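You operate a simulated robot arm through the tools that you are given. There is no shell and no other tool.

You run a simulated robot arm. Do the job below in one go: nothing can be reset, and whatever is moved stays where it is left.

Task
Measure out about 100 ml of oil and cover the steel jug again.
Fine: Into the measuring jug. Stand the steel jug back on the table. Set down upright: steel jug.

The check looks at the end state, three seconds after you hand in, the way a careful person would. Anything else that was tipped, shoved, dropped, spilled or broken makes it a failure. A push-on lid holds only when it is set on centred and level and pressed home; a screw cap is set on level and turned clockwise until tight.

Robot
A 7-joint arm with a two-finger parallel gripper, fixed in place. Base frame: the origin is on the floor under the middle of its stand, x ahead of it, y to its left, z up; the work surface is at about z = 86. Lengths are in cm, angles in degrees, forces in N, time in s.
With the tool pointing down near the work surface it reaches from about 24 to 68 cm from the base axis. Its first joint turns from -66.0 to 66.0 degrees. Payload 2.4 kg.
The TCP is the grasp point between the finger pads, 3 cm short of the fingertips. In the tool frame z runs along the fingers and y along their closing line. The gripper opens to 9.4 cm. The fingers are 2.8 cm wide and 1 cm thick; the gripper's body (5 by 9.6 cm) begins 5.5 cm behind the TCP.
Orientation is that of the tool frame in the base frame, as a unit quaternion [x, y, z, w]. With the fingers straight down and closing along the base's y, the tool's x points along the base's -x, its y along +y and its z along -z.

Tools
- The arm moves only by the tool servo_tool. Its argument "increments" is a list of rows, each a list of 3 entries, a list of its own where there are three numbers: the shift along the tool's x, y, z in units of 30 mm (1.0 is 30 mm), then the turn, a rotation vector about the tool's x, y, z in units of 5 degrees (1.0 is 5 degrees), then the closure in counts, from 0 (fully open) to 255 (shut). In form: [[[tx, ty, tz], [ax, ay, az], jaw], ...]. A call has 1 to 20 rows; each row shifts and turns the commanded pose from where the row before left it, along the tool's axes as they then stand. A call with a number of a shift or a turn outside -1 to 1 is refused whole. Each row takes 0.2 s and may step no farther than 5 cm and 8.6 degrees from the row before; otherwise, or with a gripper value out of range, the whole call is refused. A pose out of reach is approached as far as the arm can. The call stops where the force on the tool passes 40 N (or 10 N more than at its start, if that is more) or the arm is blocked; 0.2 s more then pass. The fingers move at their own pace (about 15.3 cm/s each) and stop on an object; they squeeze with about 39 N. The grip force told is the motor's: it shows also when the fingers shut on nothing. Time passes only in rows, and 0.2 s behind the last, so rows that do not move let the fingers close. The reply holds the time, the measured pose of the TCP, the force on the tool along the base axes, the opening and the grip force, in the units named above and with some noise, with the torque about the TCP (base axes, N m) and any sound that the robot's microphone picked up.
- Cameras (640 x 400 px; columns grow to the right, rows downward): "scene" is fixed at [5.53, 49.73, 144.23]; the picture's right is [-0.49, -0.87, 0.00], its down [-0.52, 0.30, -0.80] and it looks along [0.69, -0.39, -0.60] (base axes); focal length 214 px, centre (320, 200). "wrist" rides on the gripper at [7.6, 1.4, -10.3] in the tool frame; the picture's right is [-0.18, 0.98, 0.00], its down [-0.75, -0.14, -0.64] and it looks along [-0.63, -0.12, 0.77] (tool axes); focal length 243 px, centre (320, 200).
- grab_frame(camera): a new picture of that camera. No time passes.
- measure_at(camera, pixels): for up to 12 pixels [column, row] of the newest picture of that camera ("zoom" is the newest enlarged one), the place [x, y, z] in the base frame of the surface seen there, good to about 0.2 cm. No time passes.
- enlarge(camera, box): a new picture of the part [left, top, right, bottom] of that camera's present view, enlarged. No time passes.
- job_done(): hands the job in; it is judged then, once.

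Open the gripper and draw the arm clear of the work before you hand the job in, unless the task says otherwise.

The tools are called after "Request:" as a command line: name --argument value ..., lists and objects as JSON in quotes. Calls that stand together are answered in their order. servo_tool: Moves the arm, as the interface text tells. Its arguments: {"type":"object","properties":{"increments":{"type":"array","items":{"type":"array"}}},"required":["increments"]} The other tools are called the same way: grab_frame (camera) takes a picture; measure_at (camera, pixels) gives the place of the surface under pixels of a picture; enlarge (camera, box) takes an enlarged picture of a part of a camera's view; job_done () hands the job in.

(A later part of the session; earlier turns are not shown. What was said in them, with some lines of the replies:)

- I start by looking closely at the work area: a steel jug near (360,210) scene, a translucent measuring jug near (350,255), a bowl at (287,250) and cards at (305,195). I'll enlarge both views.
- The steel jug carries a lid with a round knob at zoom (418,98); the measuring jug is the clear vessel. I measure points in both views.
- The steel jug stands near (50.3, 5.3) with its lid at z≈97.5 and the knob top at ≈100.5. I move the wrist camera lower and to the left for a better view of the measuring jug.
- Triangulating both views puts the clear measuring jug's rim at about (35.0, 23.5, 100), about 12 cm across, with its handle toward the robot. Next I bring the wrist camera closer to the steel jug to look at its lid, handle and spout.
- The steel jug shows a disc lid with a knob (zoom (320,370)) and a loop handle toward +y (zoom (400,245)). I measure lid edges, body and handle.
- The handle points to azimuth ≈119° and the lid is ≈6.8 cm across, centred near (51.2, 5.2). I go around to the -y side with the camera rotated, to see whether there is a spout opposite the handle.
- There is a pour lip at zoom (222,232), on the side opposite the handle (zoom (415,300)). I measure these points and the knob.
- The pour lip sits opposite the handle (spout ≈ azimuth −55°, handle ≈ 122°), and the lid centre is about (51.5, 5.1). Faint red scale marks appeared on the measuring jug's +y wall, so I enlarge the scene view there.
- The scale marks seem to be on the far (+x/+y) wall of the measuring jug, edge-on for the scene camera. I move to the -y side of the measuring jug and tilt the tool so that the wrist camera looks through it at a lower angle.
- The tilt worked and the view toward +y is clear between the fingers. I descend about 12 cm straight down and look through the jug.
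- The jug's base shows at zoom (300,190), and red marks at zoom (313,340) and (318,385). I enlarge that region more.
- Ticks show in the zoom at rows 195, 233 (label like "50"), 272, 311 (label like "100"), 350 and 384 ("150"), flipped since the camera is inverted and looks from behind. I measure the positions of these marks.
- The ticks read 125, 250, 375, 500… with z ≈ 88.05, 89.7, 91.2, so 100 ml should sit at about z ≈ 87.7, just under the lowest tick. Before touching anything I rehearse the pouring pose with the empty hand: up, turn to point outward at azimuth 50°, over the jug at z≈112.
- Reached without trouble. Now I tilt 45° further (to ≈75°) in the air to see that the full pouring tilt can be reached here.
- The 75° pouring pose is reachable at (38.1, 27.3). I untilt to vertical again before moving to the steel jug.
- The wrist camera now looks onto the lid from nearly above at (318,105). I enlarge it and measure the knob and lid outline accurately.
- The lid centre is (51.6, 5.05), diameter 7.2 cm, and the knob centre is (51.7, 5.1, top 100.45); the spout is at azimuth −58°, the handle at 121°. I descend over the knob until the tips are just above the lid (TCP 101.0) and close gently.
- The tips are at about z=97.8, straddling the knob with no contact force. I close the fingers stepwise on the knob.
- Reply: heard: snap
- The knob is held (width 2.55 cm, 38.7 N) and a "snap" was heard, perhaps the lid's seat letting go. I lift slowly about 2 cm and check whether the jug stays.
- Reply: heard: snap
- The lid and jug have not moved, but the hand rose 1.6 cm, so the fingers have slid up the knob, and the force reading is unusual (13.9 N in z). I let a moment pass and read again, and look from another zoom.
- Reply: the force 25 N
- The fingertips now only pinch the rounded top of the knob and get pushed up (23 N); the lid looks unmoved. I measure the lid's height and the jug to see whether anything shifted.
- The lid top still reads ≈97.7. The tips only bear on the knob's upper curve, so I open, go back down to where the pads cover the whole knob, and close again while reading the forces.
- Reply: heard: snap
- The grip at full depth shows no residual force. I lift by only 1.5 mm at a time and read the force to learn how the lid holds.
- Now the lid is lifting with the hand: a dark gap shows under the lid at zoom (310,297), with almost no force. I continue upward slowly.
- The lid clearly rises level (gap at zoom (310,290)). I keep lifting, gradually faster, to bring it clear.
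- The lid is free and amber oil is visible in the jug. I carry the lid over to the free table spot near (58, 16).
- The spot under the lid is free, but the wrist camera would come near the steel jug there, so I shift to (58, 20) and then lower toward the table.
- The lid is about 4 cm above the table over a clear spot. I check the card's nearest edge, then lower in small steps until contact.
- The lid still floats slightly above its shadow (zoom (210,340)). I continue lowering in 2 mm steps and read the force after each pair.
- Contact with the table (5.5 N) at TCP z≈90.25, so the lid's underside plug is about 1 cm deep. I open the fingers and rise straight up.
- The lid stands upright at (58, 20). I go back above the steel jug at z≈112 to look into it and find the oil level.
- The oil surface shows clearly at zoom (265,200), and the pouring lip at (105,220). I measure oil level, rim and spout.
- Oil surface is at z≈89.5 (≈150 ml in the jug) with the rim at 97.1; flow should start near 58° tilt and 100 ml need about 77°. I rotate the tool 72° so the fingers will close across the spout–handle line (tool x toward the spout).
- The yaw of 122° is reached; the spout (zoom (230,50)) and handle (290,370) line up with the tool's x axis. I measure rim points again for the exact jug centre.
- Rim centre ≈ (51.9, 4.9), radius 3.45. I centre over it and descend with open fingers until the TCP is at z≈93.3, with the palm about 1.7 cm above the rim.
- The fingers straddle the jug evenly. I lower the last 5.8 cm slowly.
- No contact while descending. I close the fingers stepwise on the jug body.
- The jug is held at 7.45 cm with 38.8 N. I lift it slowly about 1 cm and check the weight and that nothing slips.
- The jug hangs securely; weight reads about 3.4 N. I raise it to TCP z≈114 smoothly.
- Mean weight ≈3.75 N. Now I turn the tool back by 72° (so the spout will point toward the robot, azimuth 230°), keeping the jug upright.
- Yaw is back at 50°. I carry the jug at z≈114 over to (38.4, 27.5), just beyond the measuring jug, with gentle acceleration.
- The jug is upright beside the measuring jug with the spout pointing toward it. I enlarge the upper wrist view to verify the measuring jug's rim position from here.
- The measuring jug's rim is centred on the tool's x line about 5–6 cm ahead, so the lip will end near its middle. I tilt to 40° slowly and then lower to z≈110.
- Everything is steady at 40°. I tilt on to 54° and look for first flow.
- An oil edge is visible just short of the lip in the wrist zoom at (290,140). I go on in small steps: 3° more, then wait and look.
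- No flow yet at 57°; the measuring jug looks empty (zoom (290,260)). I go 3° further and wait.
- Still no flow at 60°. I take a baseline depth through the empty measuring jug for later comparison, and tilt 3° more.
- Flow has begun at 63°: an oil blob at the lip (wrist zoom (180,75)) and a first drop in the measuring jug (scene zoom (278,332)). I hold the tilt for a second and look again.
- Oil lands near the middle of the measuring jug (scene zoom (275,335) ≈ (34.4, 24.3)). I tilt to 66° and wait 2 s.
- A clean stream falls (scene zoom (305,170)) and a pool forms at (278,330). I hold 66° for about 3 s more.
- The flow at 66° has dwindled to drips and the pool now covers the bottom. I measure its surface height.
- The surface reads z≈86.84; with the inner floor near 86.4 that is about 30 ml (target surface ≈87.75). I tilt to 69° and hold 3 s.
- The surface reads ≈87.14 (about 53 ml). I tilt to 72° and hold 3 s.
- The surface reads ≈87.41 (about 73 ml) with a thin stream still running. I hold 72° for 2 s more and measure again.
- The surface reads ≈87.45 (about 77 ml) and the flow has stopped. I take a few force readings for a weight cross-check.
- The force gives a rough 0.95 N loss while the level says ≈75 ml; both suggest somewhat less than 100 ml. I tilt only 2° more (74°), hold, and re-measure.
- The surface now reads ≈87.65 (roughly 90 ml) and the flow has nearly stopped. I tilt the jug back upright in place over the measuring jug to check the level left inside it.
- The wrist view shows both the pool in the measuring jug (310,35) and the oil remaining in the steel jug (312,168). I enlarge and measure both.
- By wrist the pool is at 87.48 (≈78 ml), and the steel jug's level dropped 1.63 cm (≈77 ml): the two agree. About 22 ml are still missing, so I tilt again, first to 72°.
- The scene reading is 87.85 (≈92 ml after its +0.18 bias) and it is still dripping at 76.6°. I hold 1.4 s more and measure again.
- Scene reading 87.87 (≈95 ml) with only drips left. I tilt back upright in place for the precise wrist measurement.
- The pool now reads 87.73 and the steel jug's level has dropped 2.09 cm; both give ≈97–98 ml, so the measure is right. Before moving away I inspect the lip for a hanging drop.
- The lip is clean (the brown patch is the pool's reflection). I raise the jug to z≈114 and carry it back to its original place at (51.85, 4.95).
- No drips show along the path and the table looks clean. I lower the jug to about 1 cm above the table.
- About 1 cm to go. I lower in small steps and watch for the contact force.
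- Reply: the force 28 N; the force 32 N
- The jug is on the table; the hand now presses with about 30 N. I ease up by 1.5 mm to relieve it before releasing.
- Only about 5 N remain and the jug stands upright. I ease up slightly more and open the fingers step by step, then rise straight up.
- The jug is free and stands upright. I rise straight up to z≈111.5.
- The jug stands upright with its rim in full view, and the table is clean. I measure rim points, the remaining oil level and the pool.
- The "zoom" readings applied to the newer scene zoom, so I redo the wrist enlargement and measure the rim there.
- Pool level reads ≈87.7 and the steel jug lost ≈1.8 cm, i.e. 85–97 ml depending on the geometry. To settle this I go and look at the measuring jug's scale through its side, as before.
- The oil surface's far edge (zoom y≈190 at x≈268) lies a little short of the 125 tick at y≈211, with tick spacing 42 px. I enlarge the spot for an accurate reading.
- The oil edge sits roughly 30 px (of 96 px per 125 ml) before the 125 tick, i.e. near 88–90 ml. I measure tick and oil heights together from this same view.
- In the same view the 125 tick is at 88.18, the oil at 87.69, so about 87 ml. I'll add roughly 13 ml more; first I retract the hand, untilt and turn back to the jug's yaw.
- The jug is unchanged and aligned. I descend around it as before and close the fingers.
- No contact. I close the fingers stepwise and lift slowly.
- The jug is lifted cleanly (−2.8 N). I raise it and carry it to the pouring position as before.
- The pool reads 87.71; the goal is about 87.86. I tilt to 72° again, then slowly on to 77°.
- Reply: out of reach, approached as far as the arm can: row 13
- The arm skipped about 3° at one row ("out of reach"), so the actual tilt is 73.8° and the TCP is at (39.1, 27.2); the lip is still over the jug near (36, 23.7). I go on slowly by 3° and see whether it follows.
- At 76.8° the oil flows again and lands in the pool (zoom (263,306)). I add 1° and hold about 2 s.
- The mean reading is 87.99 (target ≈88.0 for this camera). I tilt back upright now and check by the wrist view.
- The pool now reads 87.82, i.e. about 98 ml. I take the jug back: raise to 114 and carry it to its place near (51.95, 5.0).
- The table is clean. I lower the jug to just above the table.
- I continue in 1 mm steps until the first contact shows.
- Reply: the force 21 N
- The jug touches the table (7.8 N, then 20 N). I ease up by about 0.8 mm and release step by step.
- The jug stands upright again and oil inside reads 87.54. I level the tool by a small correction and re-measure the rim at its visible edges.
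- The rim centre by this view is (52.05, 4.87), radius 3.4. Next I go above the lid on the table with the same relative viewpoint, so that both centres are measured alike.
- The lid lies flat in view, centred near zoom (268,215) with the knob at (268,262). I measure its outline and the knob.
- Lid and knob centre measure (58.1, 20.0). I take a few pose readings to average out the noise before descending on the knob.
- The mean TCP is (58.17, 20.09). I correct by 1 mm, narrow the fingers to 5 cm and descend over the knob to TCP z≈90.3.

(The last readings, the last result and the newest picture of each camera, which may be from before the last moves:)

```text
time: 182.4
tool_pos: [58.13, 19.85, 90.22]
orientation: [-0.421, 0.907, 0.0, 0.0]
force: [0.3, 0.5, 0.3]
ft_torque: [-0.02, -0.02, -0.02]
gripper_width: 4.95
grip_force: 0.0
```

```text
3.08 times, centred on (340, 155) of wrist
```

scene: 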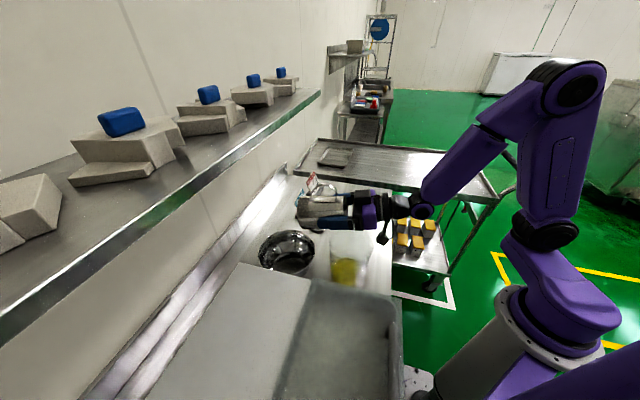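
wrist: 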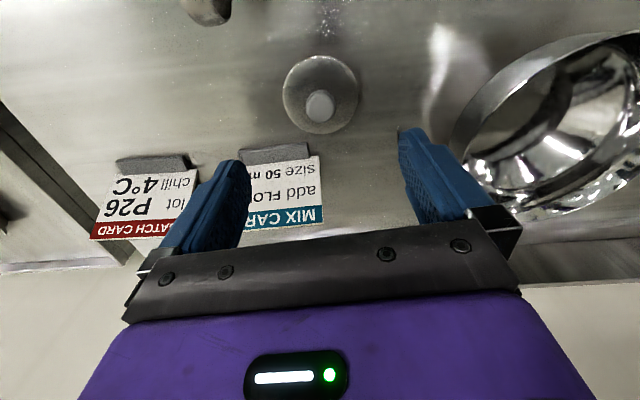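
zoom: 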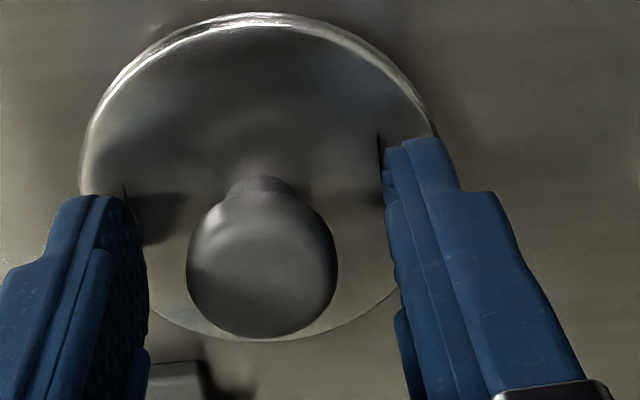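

The knob is centred between the fingers with no contact force. I close on it.

Request:
servo_tool --increments '[[[0, 0, 0], [0, 0, 0], 150], [[0, 0, 0], [0, 0, 0], 170], [[0, 0, 0], [0, 0, 0], 180], [[0, 0, 0], [0, 0, 0], 190], [[0, 0, 0], [0, 0, 0], 255], [[0, 0, 0], [0, 0, 0], 255]]'

Request:
servo_tool --increments '[[[0, 0, -0.05], [0, 0, 0], 255], [[0, 0, -0.1], [0, 0, 0], 255], [[0, 0, -0.2], [0, 0, 0], 255], [[0, 0, -0.3], [0, 0, 0], 255], [[0, 0, 0], [0, 0, 0], 255]]'

Request:
enlarge --camera "scene" --box '[295, 185, 375, 245]'

Request:
enlarge --camera "wrist" --box '[240, 90, 440, 220]'

```text
time: 183.8
tool_pos: [58.05, 19.97, 90.29]
orientation: [-0.422, 0.907, 0.001, 0.0]
force: [-0.6, -0.4, -0.2]
ft_torque: [-0.02, 0.0, -0.01]
gripper_width: 2.53
grip_force: 38.4
```

```text
time: 185.0
tool_pos: [57.89, 19.97, 92.29]
orientation: [-0.42, 0.907, 0.002, 0.0]
force: [0.3, 0.2, 0.0]
ft_torque: [0.0, 0.01, 0.01]
gripper_width: 2.53
grip_force: 38.7
```

```text
6.67 times, centred on (335, 215) of scene
```

zoom: 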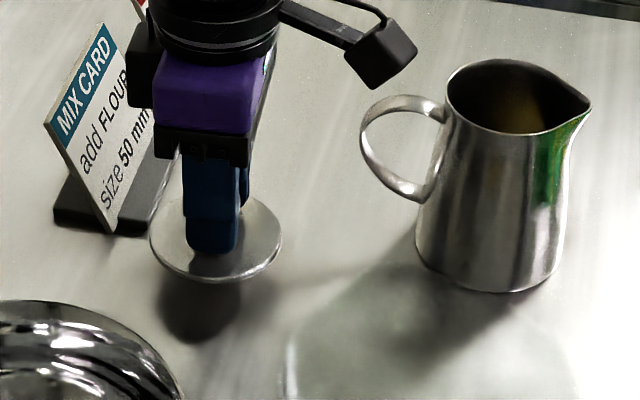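

```text
3.08 times, centred on (340, 155) of wrist
```

zoom: 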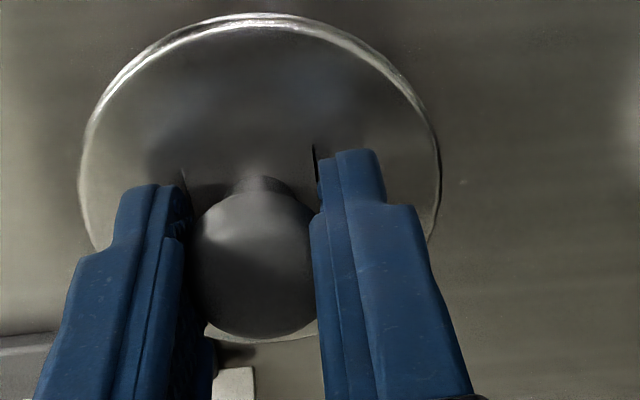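

The lid is held level. I raise it and carry it over the jug at TCP z≈106.

Request:
servo_tool --increments '[[[0, 0, -0.6], [0, 0, 0], 255], [[0, 0, -1], [0, 0, 0], 255], [[0, 0, -1], [0, 0, 0], 255], [[0, 0, -1], [0, 0, 0], 255], [[0, 0, -0.7], [0, 0, 0], 255], [[0, 0, -0.37], [0, 0, 0], 255], [[0.4, -0.132, 0], [0, 0, 0], 255], [[0.8, -0.264, 0], [0, 0, 0], 255], [[1, -0.3295, 0], [0, 0, 0], 255], [[1, -0.3295, 0], [0, 0, 0], 255], [[1, -0.3295, 0], [0, 0, 0], 255], [[0.7, -0.231, 0], [0, 0, 0], 255], [[0.26, -0.086, 0], [0, 0, 0], 255], [[0, 0, 0], [0, 0, 0], 255]]'

Request:
servo_tool --increments '[[[0, 0, 0], [0, 0, 0], 255]]'

Request:
servo_tool --increments '[[[0, 0, 0], [0, 0, 0], 255]]'

Request:
servo_tool --increments '[[[0, 0, 0], [0, 0, 0], 255]]'

Request:
enlarge --camera "scene" --box '[335, 160, 395, 230]'

Request:
grab_frame --camera "wrist"

```text
time: 188.0
tool_pos: [52.07, 4.87, 106.34]
orientation: [-0.422, 0.907, 0.0, -0.001]
force: [0.5, -0.5, -0.1]
ft_torque: [-0.02, 0.02, 0.0]
gripper_width: 2.53
grip_force: 38.4
```

```text
time: 188.4
tool_pos: [52.1, 4.75, 106.21]
orientation: [-0.422, 0.907, 0.001, 0.0]
force: [0.3, 0.1, 0.0]
ft_torque: [0.01, 0.01, 0.03]
gripper_width: 2.51
grip_force: 39.4
```

```text
time: 188.8
tool_pos: [52.02, 4.68, 106.31]
orientation: [-0.421, 0.907, 0.001, -0.001]
force: [0.1, -0.2, -1.2]
ft_torque: [0.0, -0.01, -0.02]
gripper_width: 2.55
grip_force: 39.2
```

```text
time: 189.2
tool_pos: [52.05, 4.75, 106.24]
orientation: [-0.421, 0.907, 0.001, 0.0]
force: [-0.7, 0.3, 0.2]
ft_torque: [0.04, -0.03, -0.02]
gripper_width: 2.52
grip_force: 38.9
```

```text
5.71 times, centred on (365, 195) of scene
```

zoom: 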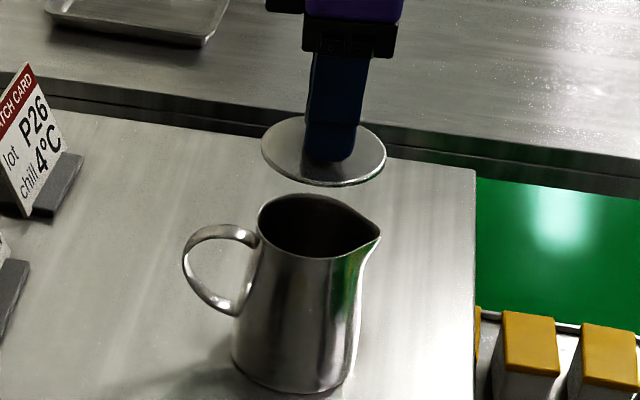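

```text
taken
```

wrist: 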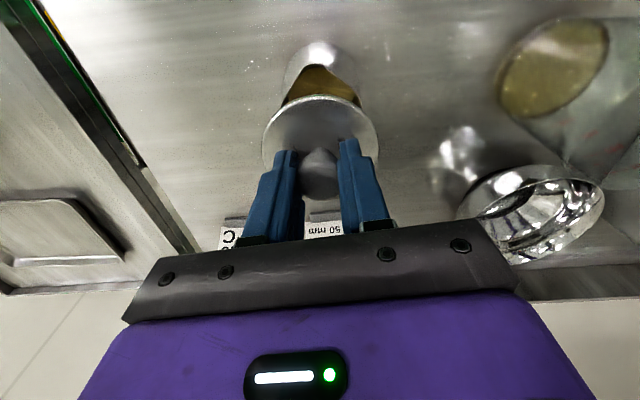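

The lid's centre should be within 1 mm of the rim's axis. I lower it to just above the rim (TCP ≈102.3) and check the alignment.

Request:
servo_tool --increments '[[[0, 0, 0.4], [0, 0, 0], 255], [[0, 0, 0.4], [0, 0, 0], 255], [[0, 0, 0.3], [0, 0, 0], 255], [[0, 0, 0.2], [0, 0, 0], 255], [[0, 0, 0], [0, 0, 0], 255], [[0, 0, 0], [0, 0, 0], 255]]'

Request:
enlarge --camera "scene" --box '[345, 175, 385, 215]'

Request:
measure_at --camera "zoom" --pixels '[[205, 215], [405, 225], [300, 265], [250, 255], [360, 258], [215, 240], [260, 300], [310, 310], [360, 300], [330, 320], [230, 270], [390, 275]]'

Request:
enlarge --camera "wrist" --box '[230, 60, 410, 200]'

```text
time: 190.6
tool_pos: [52.12, 4.72, 102.38]
orientation: [-0.42, 0.907, 0.0, 0.0]
force: [0.1, -0.1, 0.3]
ft_torque: [-0.01, -0.02, -0.03]
gripper_width: 2.52
grip_force: 39.0
```

```text
10.00 times, centred on (365, 195) of scene
```

zoom: 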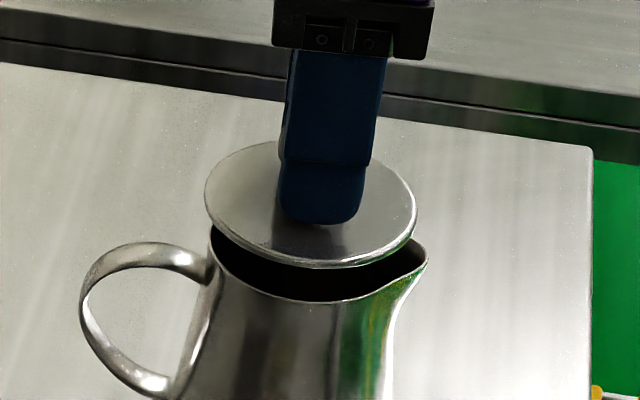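

```text
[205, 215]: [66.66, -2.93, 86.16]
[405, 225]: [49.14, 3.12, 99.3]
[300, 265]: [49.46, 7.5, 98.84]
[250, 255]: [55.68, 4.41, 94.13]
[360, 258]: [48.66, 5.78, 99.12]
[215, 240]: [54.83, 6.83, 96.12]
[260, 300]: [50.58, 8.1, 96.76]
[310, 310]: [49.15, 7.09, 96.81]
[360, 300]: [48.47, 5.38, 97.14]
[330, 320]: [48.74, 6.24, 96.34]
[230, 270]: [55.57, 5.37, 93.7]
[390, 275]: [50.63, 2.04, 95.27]
```

```text
2.86 times, centred on (320, 130) of wrist
```

zoom: 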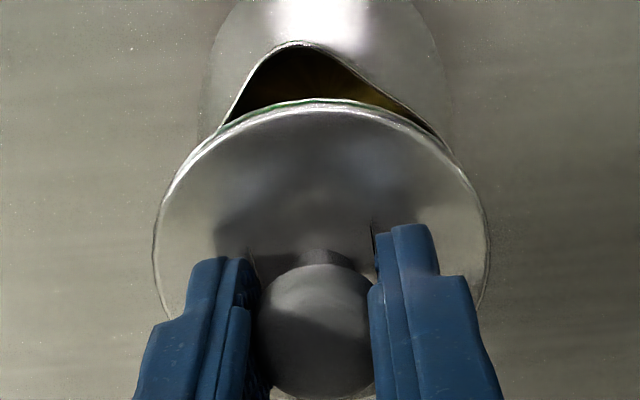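

Forces are zero and the lid hovers about 0.7 cm above the rim. I enlarge further to compare the lid's and rim's edges precisely.

Request:
enlarge --camera "scene" --box '[350, 186, 380, 206]'

Request:
grab_frame --camera "wrist"

Request:
enlarge --camera "wrist" --box '[260, 65, 380, 125]'

```text
16.00 times, centred on (365, 196) of scene
```

zoom: 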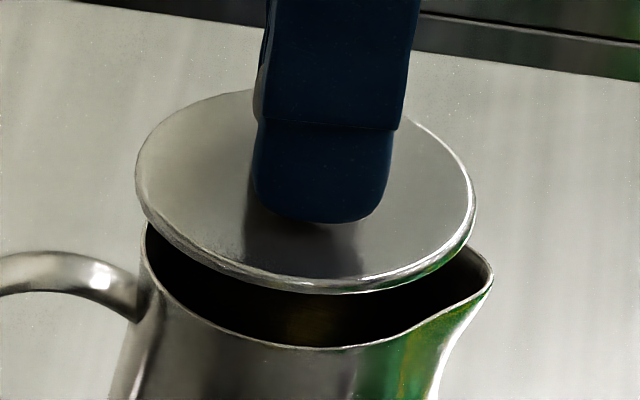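

```text
taken
```

wrist: 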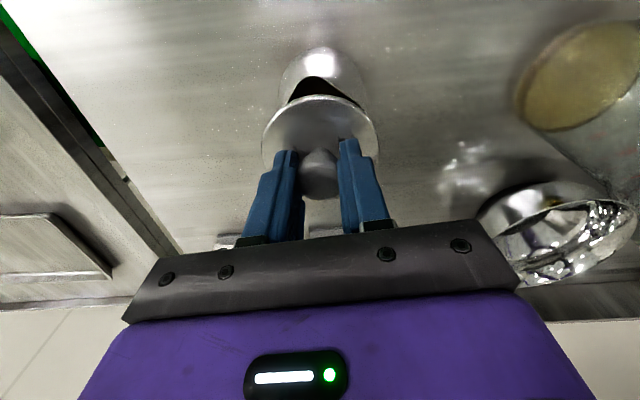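

```text
5.33 times, centred on (320, 95) of wrist
```

zoom: 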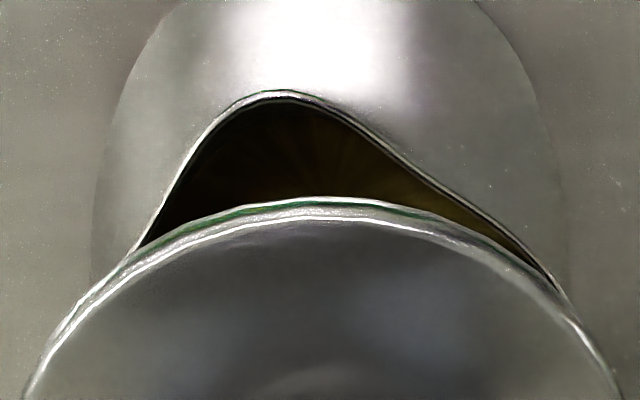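

By several comparisons the rim axis is about 1 mm toward the tool's +y from the lid. I apply that 1 mm and lower in small steps, watching the forces.

Request:
servo_tool --increments '[[[0, 0.033, 0], [0, 0, 0], 255], [[0, 0, 0.1], [0, 0, 0], 255], [[0, 0, 0], [0, 0, 0], 255]]'

Request:
servo_tool --increments '[[[0, 0, 0.07], [0, 0, 0], 255], [[0, 0, 0], [0, 0, 0], 255]]'

Request:
enlarge --camera "scene" --box '[350, 186, 380, 206]'

```text
time: 191.4
tool_pos: [51.97, 4.86, 102.21]
orientation: [-0.421, 0.907, 0.0, 0.0]
force: [-0.6, 1.0, -0.4]
ft_torque: [-0.03, -0.01, 0.03]
gripper_width: 2.51
grip_force: 39.1
```

```text
time: 192.0
tool_pos: [51.91, 4.84, 101.86]
orientation: [-0.422, 0.907, 0.001, -0.001]
force: [-0.5, 0.3, -0.6]
ft_torque: [0.0, 0.01, 0.02]
gripper_width: 2.51
grip_force: 38.7
```

```text
16.00 times, centred on (365, 196) of scene
```

zoom: 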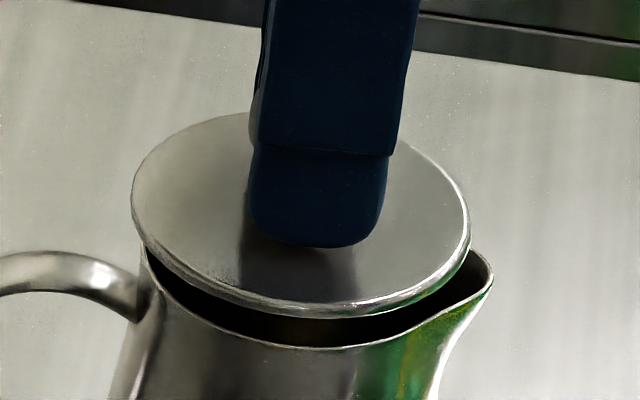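

The lid is about 0.5 cm above the rim and close to concentric. I make a half-millimetre correction and lower on, reading the force at each step.

Request:
servo_tool --increments '[[[0.02, -0.017, 0.05], [0, 0, 0], 255], [[0, 0, 0.05], [0, 0, 0], 255], [[0, 0, 0], [0, 0, 0], 255]]'

Request:
servo_tool --increments '[[[0, 0, 0.05], [0, 0, 0], 255], [[0, 0, 0], [0, 0, 0], 255]]'

Request:
servo_tool --increments '[[[0, 0, 0.04], [0, 0, 0], 255], [[0, 0, 0], [0, 0, 0], 255]]'

Request:
enlarge --camera "scene" --box '[350, 186, 380, 206]'

```text
time: 192.8
tool_pos: [51.94, 4.84, 101.62]
orientation: [-0.42, 0.907, 0.001, 0.0]
force: [-0.3, -0.5, -0.7]
ft_torque: [0.02, 0.03, -0.01]
gripper_width: 2.53
grip_force: 38.3
```

```text
time: 193.4
tool_pos: [52.05, 4.8, 101.41]
orientation: [-0.422, 0.907, 0.001, 0.0]
force: [-0.2, 0.6, 0.3]
ft_torque: [0.03, -0.01, 0.01]
gripper_width: 2.52
grip_force: 39.0
```

```text
time: 194.0
tool_pos: [51.95, 4.76, 101.23]
orientation: [-0.42, 0.907, 0.002, -0.001]
force: [-0.2, -0.8, -1.4]
ft_torque: [0.02, 0.01, 0.03]
gripper_width: 2.55
grip_force: 38.9
```

```text
16.00 times, centred on (365, 196) of scene
```

zoom: 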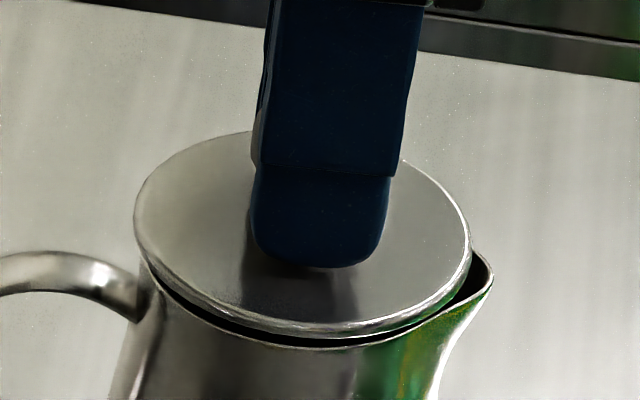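

The gap has nearly closed and looks even. I continue in 1 mm steps.

Request:
servo_tool --increments '[[[0, 0, 0.03], [0, 0, 0], 255], [[0, 0, 0], [0, 0, 0], 255]]'

Request:
servo_tool --increments '[[[0, 0, 0.03], [0, 0, 0], 255], [[0, 0, 0], [0, 0, 0], 255]]'

Request:
servo_tool --increments '[[[0, 0, 0.02], [0, 0, 0], 255], [[0, 0, 0], [0, 0, 0], 255]]'

Request:
enlarge --camera "scene" --box '[350, 186, 380, 206]'

```text
time: 194.6
tool_pos: [51.88, 4.72, 101.13]
orientation: [-0.422, 0.907, 0.001, 0.0]
force: [-0.2, -1.0, -0.6]
ft_torque: [0.01, 0.04, 0.02]
gripper_width: 2.53
grip_force: 39.5
```

```text
time: 195.2
tool_pos: [51.89, 4.75, 101.05]
orientation: [-0.421, 0.907, 0.0, -0.001]
force: [-0.1, 0.5, -0.4]
ft_torque: [0.01, 0.05, -0.01]
gripper_width: 2.53
grip_force: 38.7
```

```text
time: 195.8
tool_pos: [51.82, 4.69, 101.01]
orientation: [-0.421, 0.907, 0.0, -0.001]
force: [-0.4, 0.6, -0.2]
ft_torque: [0.03, 0.04, 0.01]
gripper_width: 2.53
grip_force: 38.9
```

```text
16.00 times, centred on (365, 196) of scene
```

zoom: 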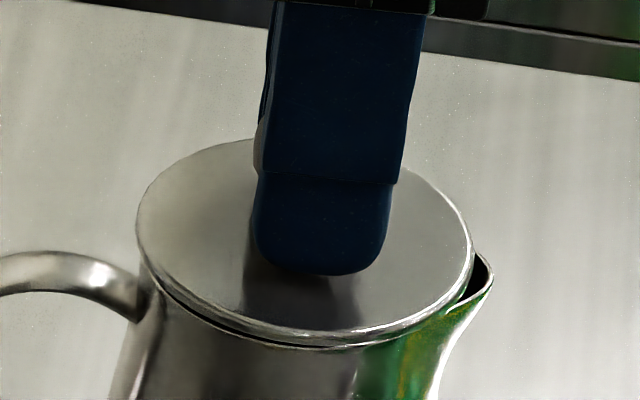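

The lid is nearly flush with only the spout gap showing. I press on in small steps.

Request:
servo_tool --increments '[[[0, 0, 0.02], [0, 0, 0], 255], [[0, 0, 0], [0, 0, 0], 255]]'

Request:
servo_tool --increments '[[[0, 0, 0.02], [0, 0, 0], 255], [[0, 0, 0], [0, 0, 0], 255]]'

Request:
servo_tool --increments '[[[0, 0, 0.02], [0, 0, 0], 255], [[0, 0, 0], [0, 0, 0], 255]]'

Request:
servo_tool --increments '[[[0, 0, 0.02], [0, 0, 0], 255], [[0, 0, 0], [0, 0, 0], 255]]'

Request:
enlarge --camera "scene" --box '[350, 186, 380, 206]'

```text
time: 196.4
tool_pos: [51.85, 4.8, 101.12]
orientation: [-0.421, 0.907, 0.0, 0.0]
force: [0.2, 0.1, 0.1]
ft_torque: [-0.03, -0.01, -0.01]
gripper_width: 2.54
grip_force: 39.2
```

```text
time: 197.0
tool_pos: [51.87, 4.7, 100.91]
orientation: [-0.421, 0.907, 0.001, 0.0]
force: [0.2, 0.2, -0.7]
ft_torque: [-0.01, -0.04, 0.01]
gripper_width: 2.51
grip_force: 38.8
```

```text
time: 197.6
tool_pos: [51.97, 4.75, 100.86]
orientation: [-0.422, 0.907, 0.001, -0.001]
force: [-0.4, 0.8, -0.1]
ft_torque: [-0.01, 0.01, 0.02]
gripper_width: 2.54
grip_force: 39.3
```

```text
time: 198.2
tool_pos: [51.92, 4.66, 100.75]
orientation: [-0.422, 0.907, 0.001, 0.0]
force: [-0.4, 0.6, -0.4]
ft_torque: [0.01, 0.0, 0.01]
gripper_width: 2.55
grip_force: 39.0
```

```text
16.00 times, centred on (365, 196) of scene
```

zoom: 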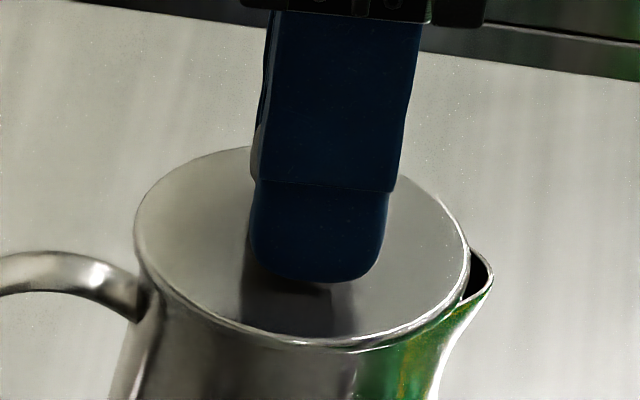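

The lid looks flush but no force has built up yet. I press on further until the contact force rises and it is pressed home.

Request:
servo_tool --increments '[[[0, 0, 0.03], [0, 0, 0], 255], [[0, 0, 0], [0, 0, 0], 255]]'

Request:
servo_tool --increments '[[[0, 0, 0.03], [0, 0, 0], 255], [[0, 0, 0], [0, 0, 0], 255]]'

Request:
enlarge --camera "scene" --box '[345, 180, 385, 215]'

```text
time: 198.8
tool_pos: [52.09, 4.85, 100.94]
orientation: [-0.421, 0.907, 0.0, 0.002]
force: [-4.9, 3.8, 28.0]
ft_torque: [-0.12, 0.39, -0.02]
gripper_width: 2.54
grip_force: 39.5
heard: snap
```

```text
time: 199.2
tool_pos: [51.9, 4.8, 100.91]
orientation: [-0.421, 0.907, -0.001, 0.001]
force: [-2.0, 1.2, 5.1]
ft_torque: [-0.09, 0.08, -0.01]
gripper_width: 2.54
grip_force: 39.0
stopped in row 2: the force on the tool passed its limit at 43 N (the readings are from after the stop); the commanded pose is now the measured one
```

```text
11.43 times, centred on (365, 198) of scene
```

zoom: 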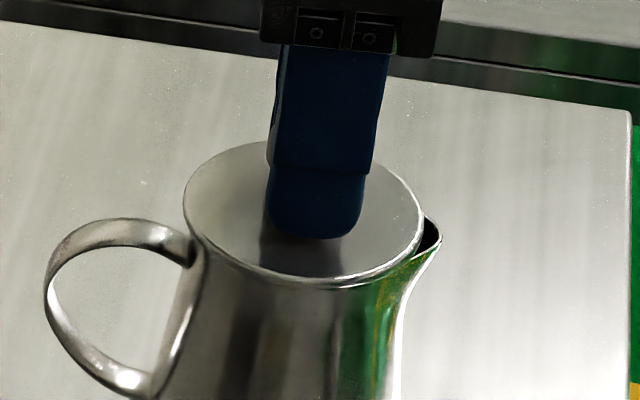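

A snap was heard at 28 N: the lid is pressed home and sits level and flush. I open the fingers gently and rise straight up.

Request:
servo_tool --increments '[[[0, 0, 0], [0, 0, 0], 180], [[0, 0, 0], [0, 0, 0], 150], [[0, 0, 0], [0, 0, 0], 120], [[0, 0, 0], [0, 0, 0], 100], [[0, 0, 0], [0, 0, 0], 100]]'

Request:
servo_tool --increments '[[[0, 0, -0.3], [0, 0, 0], 100], [[0, 0, -0.6], [0, 0, 0], 60], [[0, 0, -0.8], [0, 0, 0], 0], [[0, 0, -0.9], [0, 0, 0], 0], [[0, 0, -0.9], [0, 0, 0], 0], [[0, 0, 0], [0, 0, 0], 0]]'

Request:
enlarge --camera "scene" --box '[345, 180, 385, 215]'

Request:
enlarge --camera "wrist" --box '[265, 35, 405, 145]'

```text
time: 200.4
tool_pos: [52.02, 4.75, 100.74]
orientation: [-0.421, 0.907, 0.0, 0.002]
force: [0.5, -0.8, 0.2]
ft_torque: [-0.02, 0.0, 0.0]
gripper_width: 5.72
grip_force: 0.1
```

```text
time: 201.8
tool_pos: [51.93, 4.72, 111.29]
orientation: [-0.421, 0.907, 0.0, 0.002]
force: [-0.2, 0.2, -0.9]
ft_torque: [-0.02, -0.01, 0.01]
gripper_width: 9.41
grip_force: 0.0
```

```text
11.43 times, centred on (365, 198) of scene
```

zoom: 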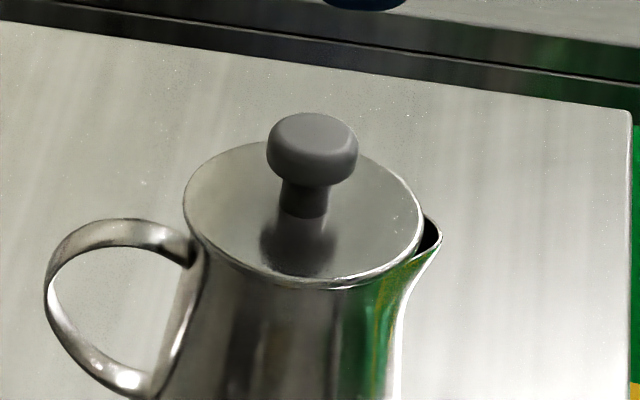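

```text
3.64 times, centred on (335, 90) of wrist
```

zoom: 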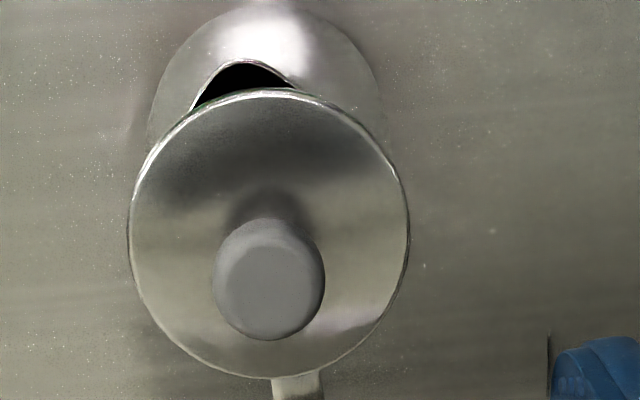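

The lid sits on the jug, only the spout mouth shows (zoom (245,75)) as at the start. I check its level and height with several points.

Request:
measure_at --camera "zoom" --pixels '[[140, 235], [400, 225], [268, 105], [270, 370], [180, 150], [355, 145], [180, 320], [360, 320], [265, 160], [170, 235], [360, 235], [268, 300]]'

Request:
grab_frame --camera "scene"

Request:
enlarge --camera "scene" --box '[350, 186, 380, 206]'

```text
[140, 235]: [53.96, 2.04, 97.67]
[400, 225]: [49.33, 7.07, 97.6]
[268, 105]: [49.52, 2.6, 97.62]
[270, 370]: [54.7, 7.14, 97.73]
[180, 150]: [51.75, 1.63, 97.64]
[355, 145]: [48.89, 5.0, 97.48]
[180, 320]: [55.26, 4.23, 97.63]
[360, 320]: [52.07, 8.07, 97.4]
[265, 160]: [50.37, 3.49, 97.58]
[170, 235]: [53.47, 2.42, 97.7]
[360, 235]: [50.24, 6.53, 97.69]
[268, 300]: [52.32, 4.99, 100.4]
```

```text
taken
```

scene: 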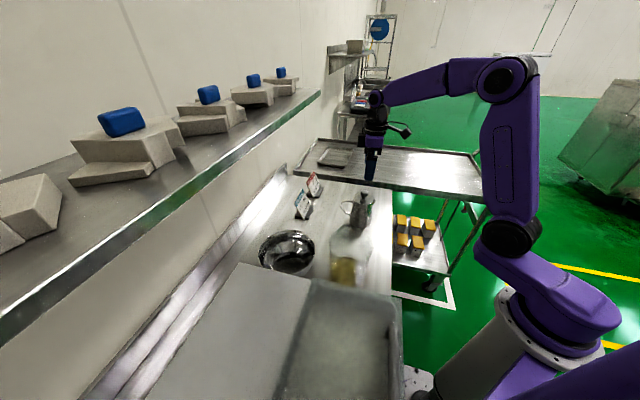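

```text
16.00 times, centred on (365, 196) of scene
```

zoom: 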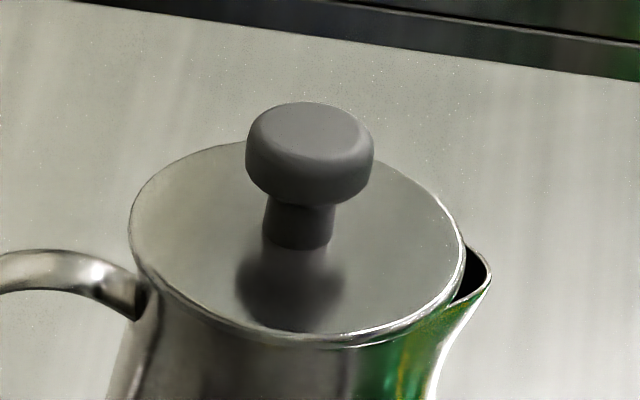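

The lid is level all round (z≈97.6, the same as at the start) and centred. I look over the whole work area for drips and the final pool.

Request:
enlarge --camera "scene" --box '[250, 170, 410, 300]'

Request:
enlarge --camera "wrist" --box '[380, 0, 640, 240]'

Request:
enlarge --camera "scene" --box '[325, 235, 385, 290]'

Request:
measure_at --camera "zoom" --pixels '[[210, 210], [240, 210], [265, 230], [190, 250], [210, 240], [240, 240], [280, 240], [300, 250], [220, 280], [250, 280], [280, 280], [230, 300]]'

```text
3.08 times, centred on (330, 235) of scene
```

zoom: 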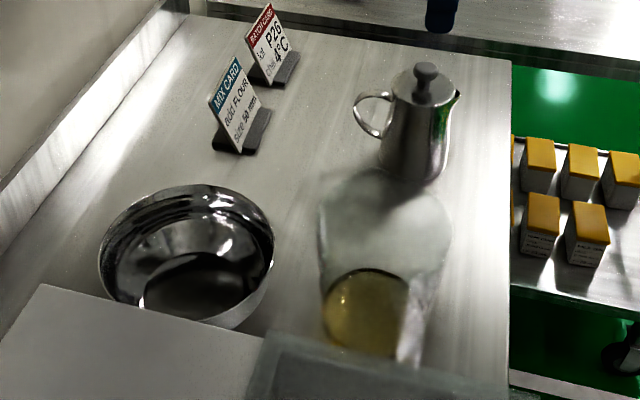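

```text
1.67 times, centred on (510, 120) of wrist
```

zoom: 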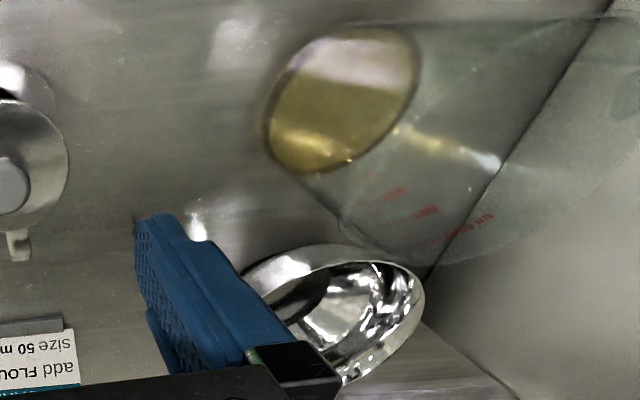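

```text
7.27 times, centred on (355, 262) of scene
```

zoom: 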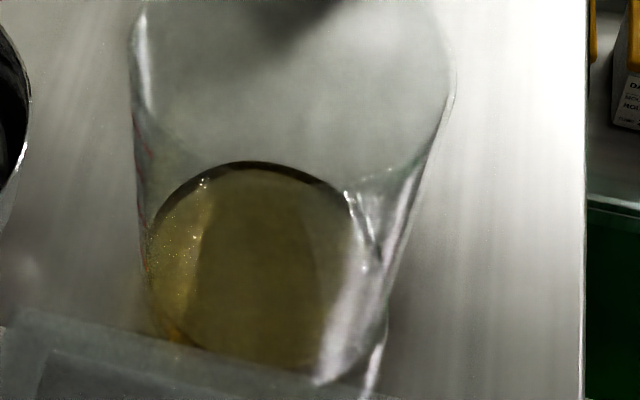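

```text
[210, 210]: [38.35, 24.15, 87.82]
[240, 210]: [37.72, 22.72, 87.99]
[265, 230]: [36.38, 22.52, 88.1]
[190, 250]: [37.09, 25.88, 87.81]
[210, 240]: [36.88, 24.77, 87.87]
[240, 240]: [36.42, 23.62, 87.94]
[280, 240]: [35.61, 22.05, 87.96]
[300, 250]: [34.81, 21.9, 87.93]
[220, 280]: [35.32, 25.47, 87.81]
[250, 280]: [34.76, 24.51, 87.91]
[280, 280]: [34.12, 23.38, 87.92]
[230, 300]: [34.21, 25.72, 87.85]
```

No drips or shifted items; the pool reads 87.9 by this camera (≈96 ml) and the jug is covered. I draw the arm up and back, clear of the work, with the gripper open.

Request:
servo_tool --increments '[[[0, 0, -0.9], [0, 0, 0], 0], [[0, 0, -0.95], [0, 0, 0], 0], [[0, 0, -0.95], [0, 0, 0], 0], [[0, 0, -0.95], [0, 0, 0], 0], [[0, 0, -0.95], [0, 0, 0], 0], [[0, 0, -0.95], [0, 0, 0], 0], [[0, 0, -0.95], [0, 0, 0], 0], [[0.8, 0.5, 0], [0, 0, 0], 0], [[0.8, 0.5, 0], [0, 0, 0], 0], [[0.8, 0.5, 0], [0, 0, 0], 0], [[0.8, 0.5, 0], [0, 0, 0], 0], [[0.8, 0.5, 0], [0, 0, 0], 0], [[0, 0, 0], [0, 0, 0], 0], [[0, 0, 0], [0, 0, 0], 0]]'

Request:
grab_frame --camera "scene"

Request:
grab_frame --camera "wrist"

Request:
enlarge --camera "scene" --box '[335, 170, 395, 235]'

```text
time: 204.8
tool_pos: [37.74, 0.38, 130.89]
orientation: [-0.421, 0.907, 0.0, 0.002]
force: [0.1, 0.2, -0.4]
ft_torque: [-0.01, 0.0, 0.04]
gripper_width: 9.41
grip_force: 0.1
out of reach, approached as far as the arm can: row 7
```

```text
taken
```

scene: 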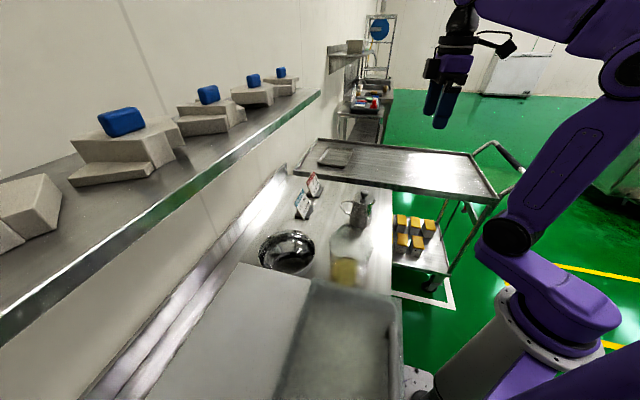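

```text
taken
```

wrist: 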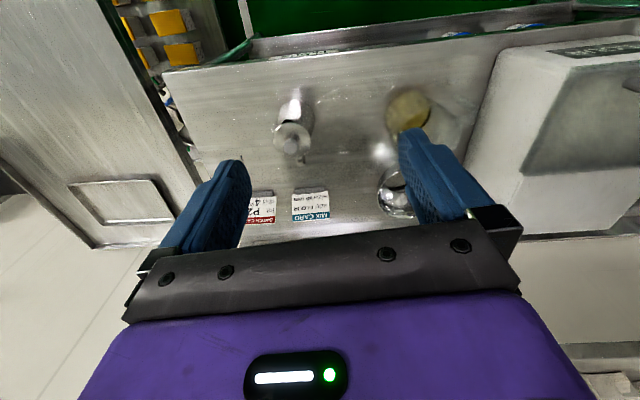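

```text
6.15 times, centred on (365, 202) of scene
```

zoom: 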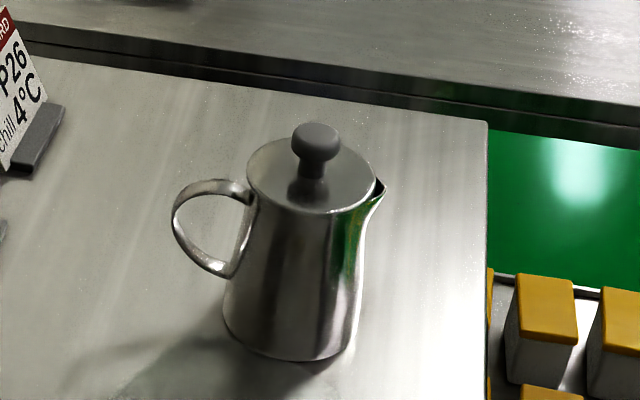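

The jug stands covered and upright, and the arm is clear. I take one last reading of the oil pool (wrist (408,108)) before handing in.

Request:
measure_at --camera "wrist" --pixels '[[398, 100], [405, 100], [412, 100], [420, 100], [398, 108], [405, 108], [412, 108], [420, 108], [398, 115], [405, 115], [412, 115], [405, 122]]'

Request:
enlarge --camera "wrist" --box '[260, 70, 460, 230]'

```text
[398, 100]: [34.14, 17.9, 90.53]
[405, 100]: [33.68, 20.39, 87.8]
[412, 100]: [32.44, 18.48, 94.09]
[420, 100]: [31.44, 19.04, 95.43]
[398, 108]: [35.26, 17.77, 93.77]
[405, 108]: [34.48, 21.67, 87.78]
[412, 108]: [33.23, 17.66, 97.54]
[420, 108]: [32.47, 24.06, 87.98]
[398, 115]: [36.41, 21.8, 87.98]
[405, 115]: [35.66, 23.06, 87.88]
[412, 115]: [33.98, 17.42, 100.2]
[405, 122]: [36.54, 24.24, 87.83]
```

```text
2.50 times, centred on (360, 150) of wrist
```

zoom: 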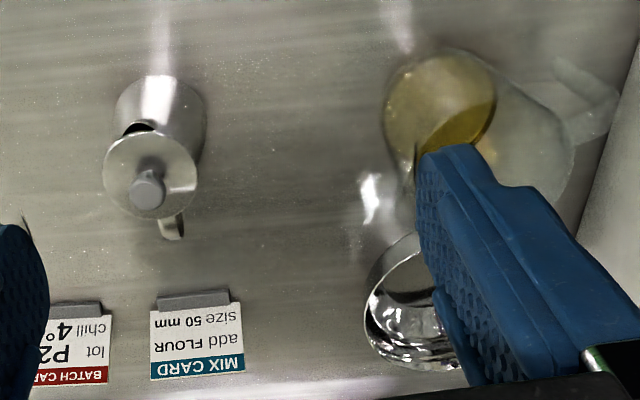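

The pool reads z≈87.85–87.9, which is the 100 ml level just under the 125 tick. The steel jug is covered and upright on the table, nothing has been spilled or moved, and the arm is clear with the gripper open. I hand the job in.

Request:
job_done

```text
The job is handed in.
```

I poured about 96 ml of oil into the measuring jug and covered the steel jug again. I've handed the job in; no result came back with it.

- **Oil:** My readings of the oil level put the volume between 92 and 98 ml, just under the jug's lowest mark of 125 ml. My first pour came to about 87 ml, so I went back and added a little more.
- **Steel jug:** It stands upright within about half a centimetre of where it was. It is turned, so the handle and spout now face a different way.
- **Lid:** It was pressed on until it snapped. It sits level, at the same height as at the start.
- **Surroundings:** I saw no spills, and nothing else was moved. The arm is drawn back with the gripper open.

The first try at lifting the lid slipped off the knob and pressed the lid back down. The second, slower lift worked.
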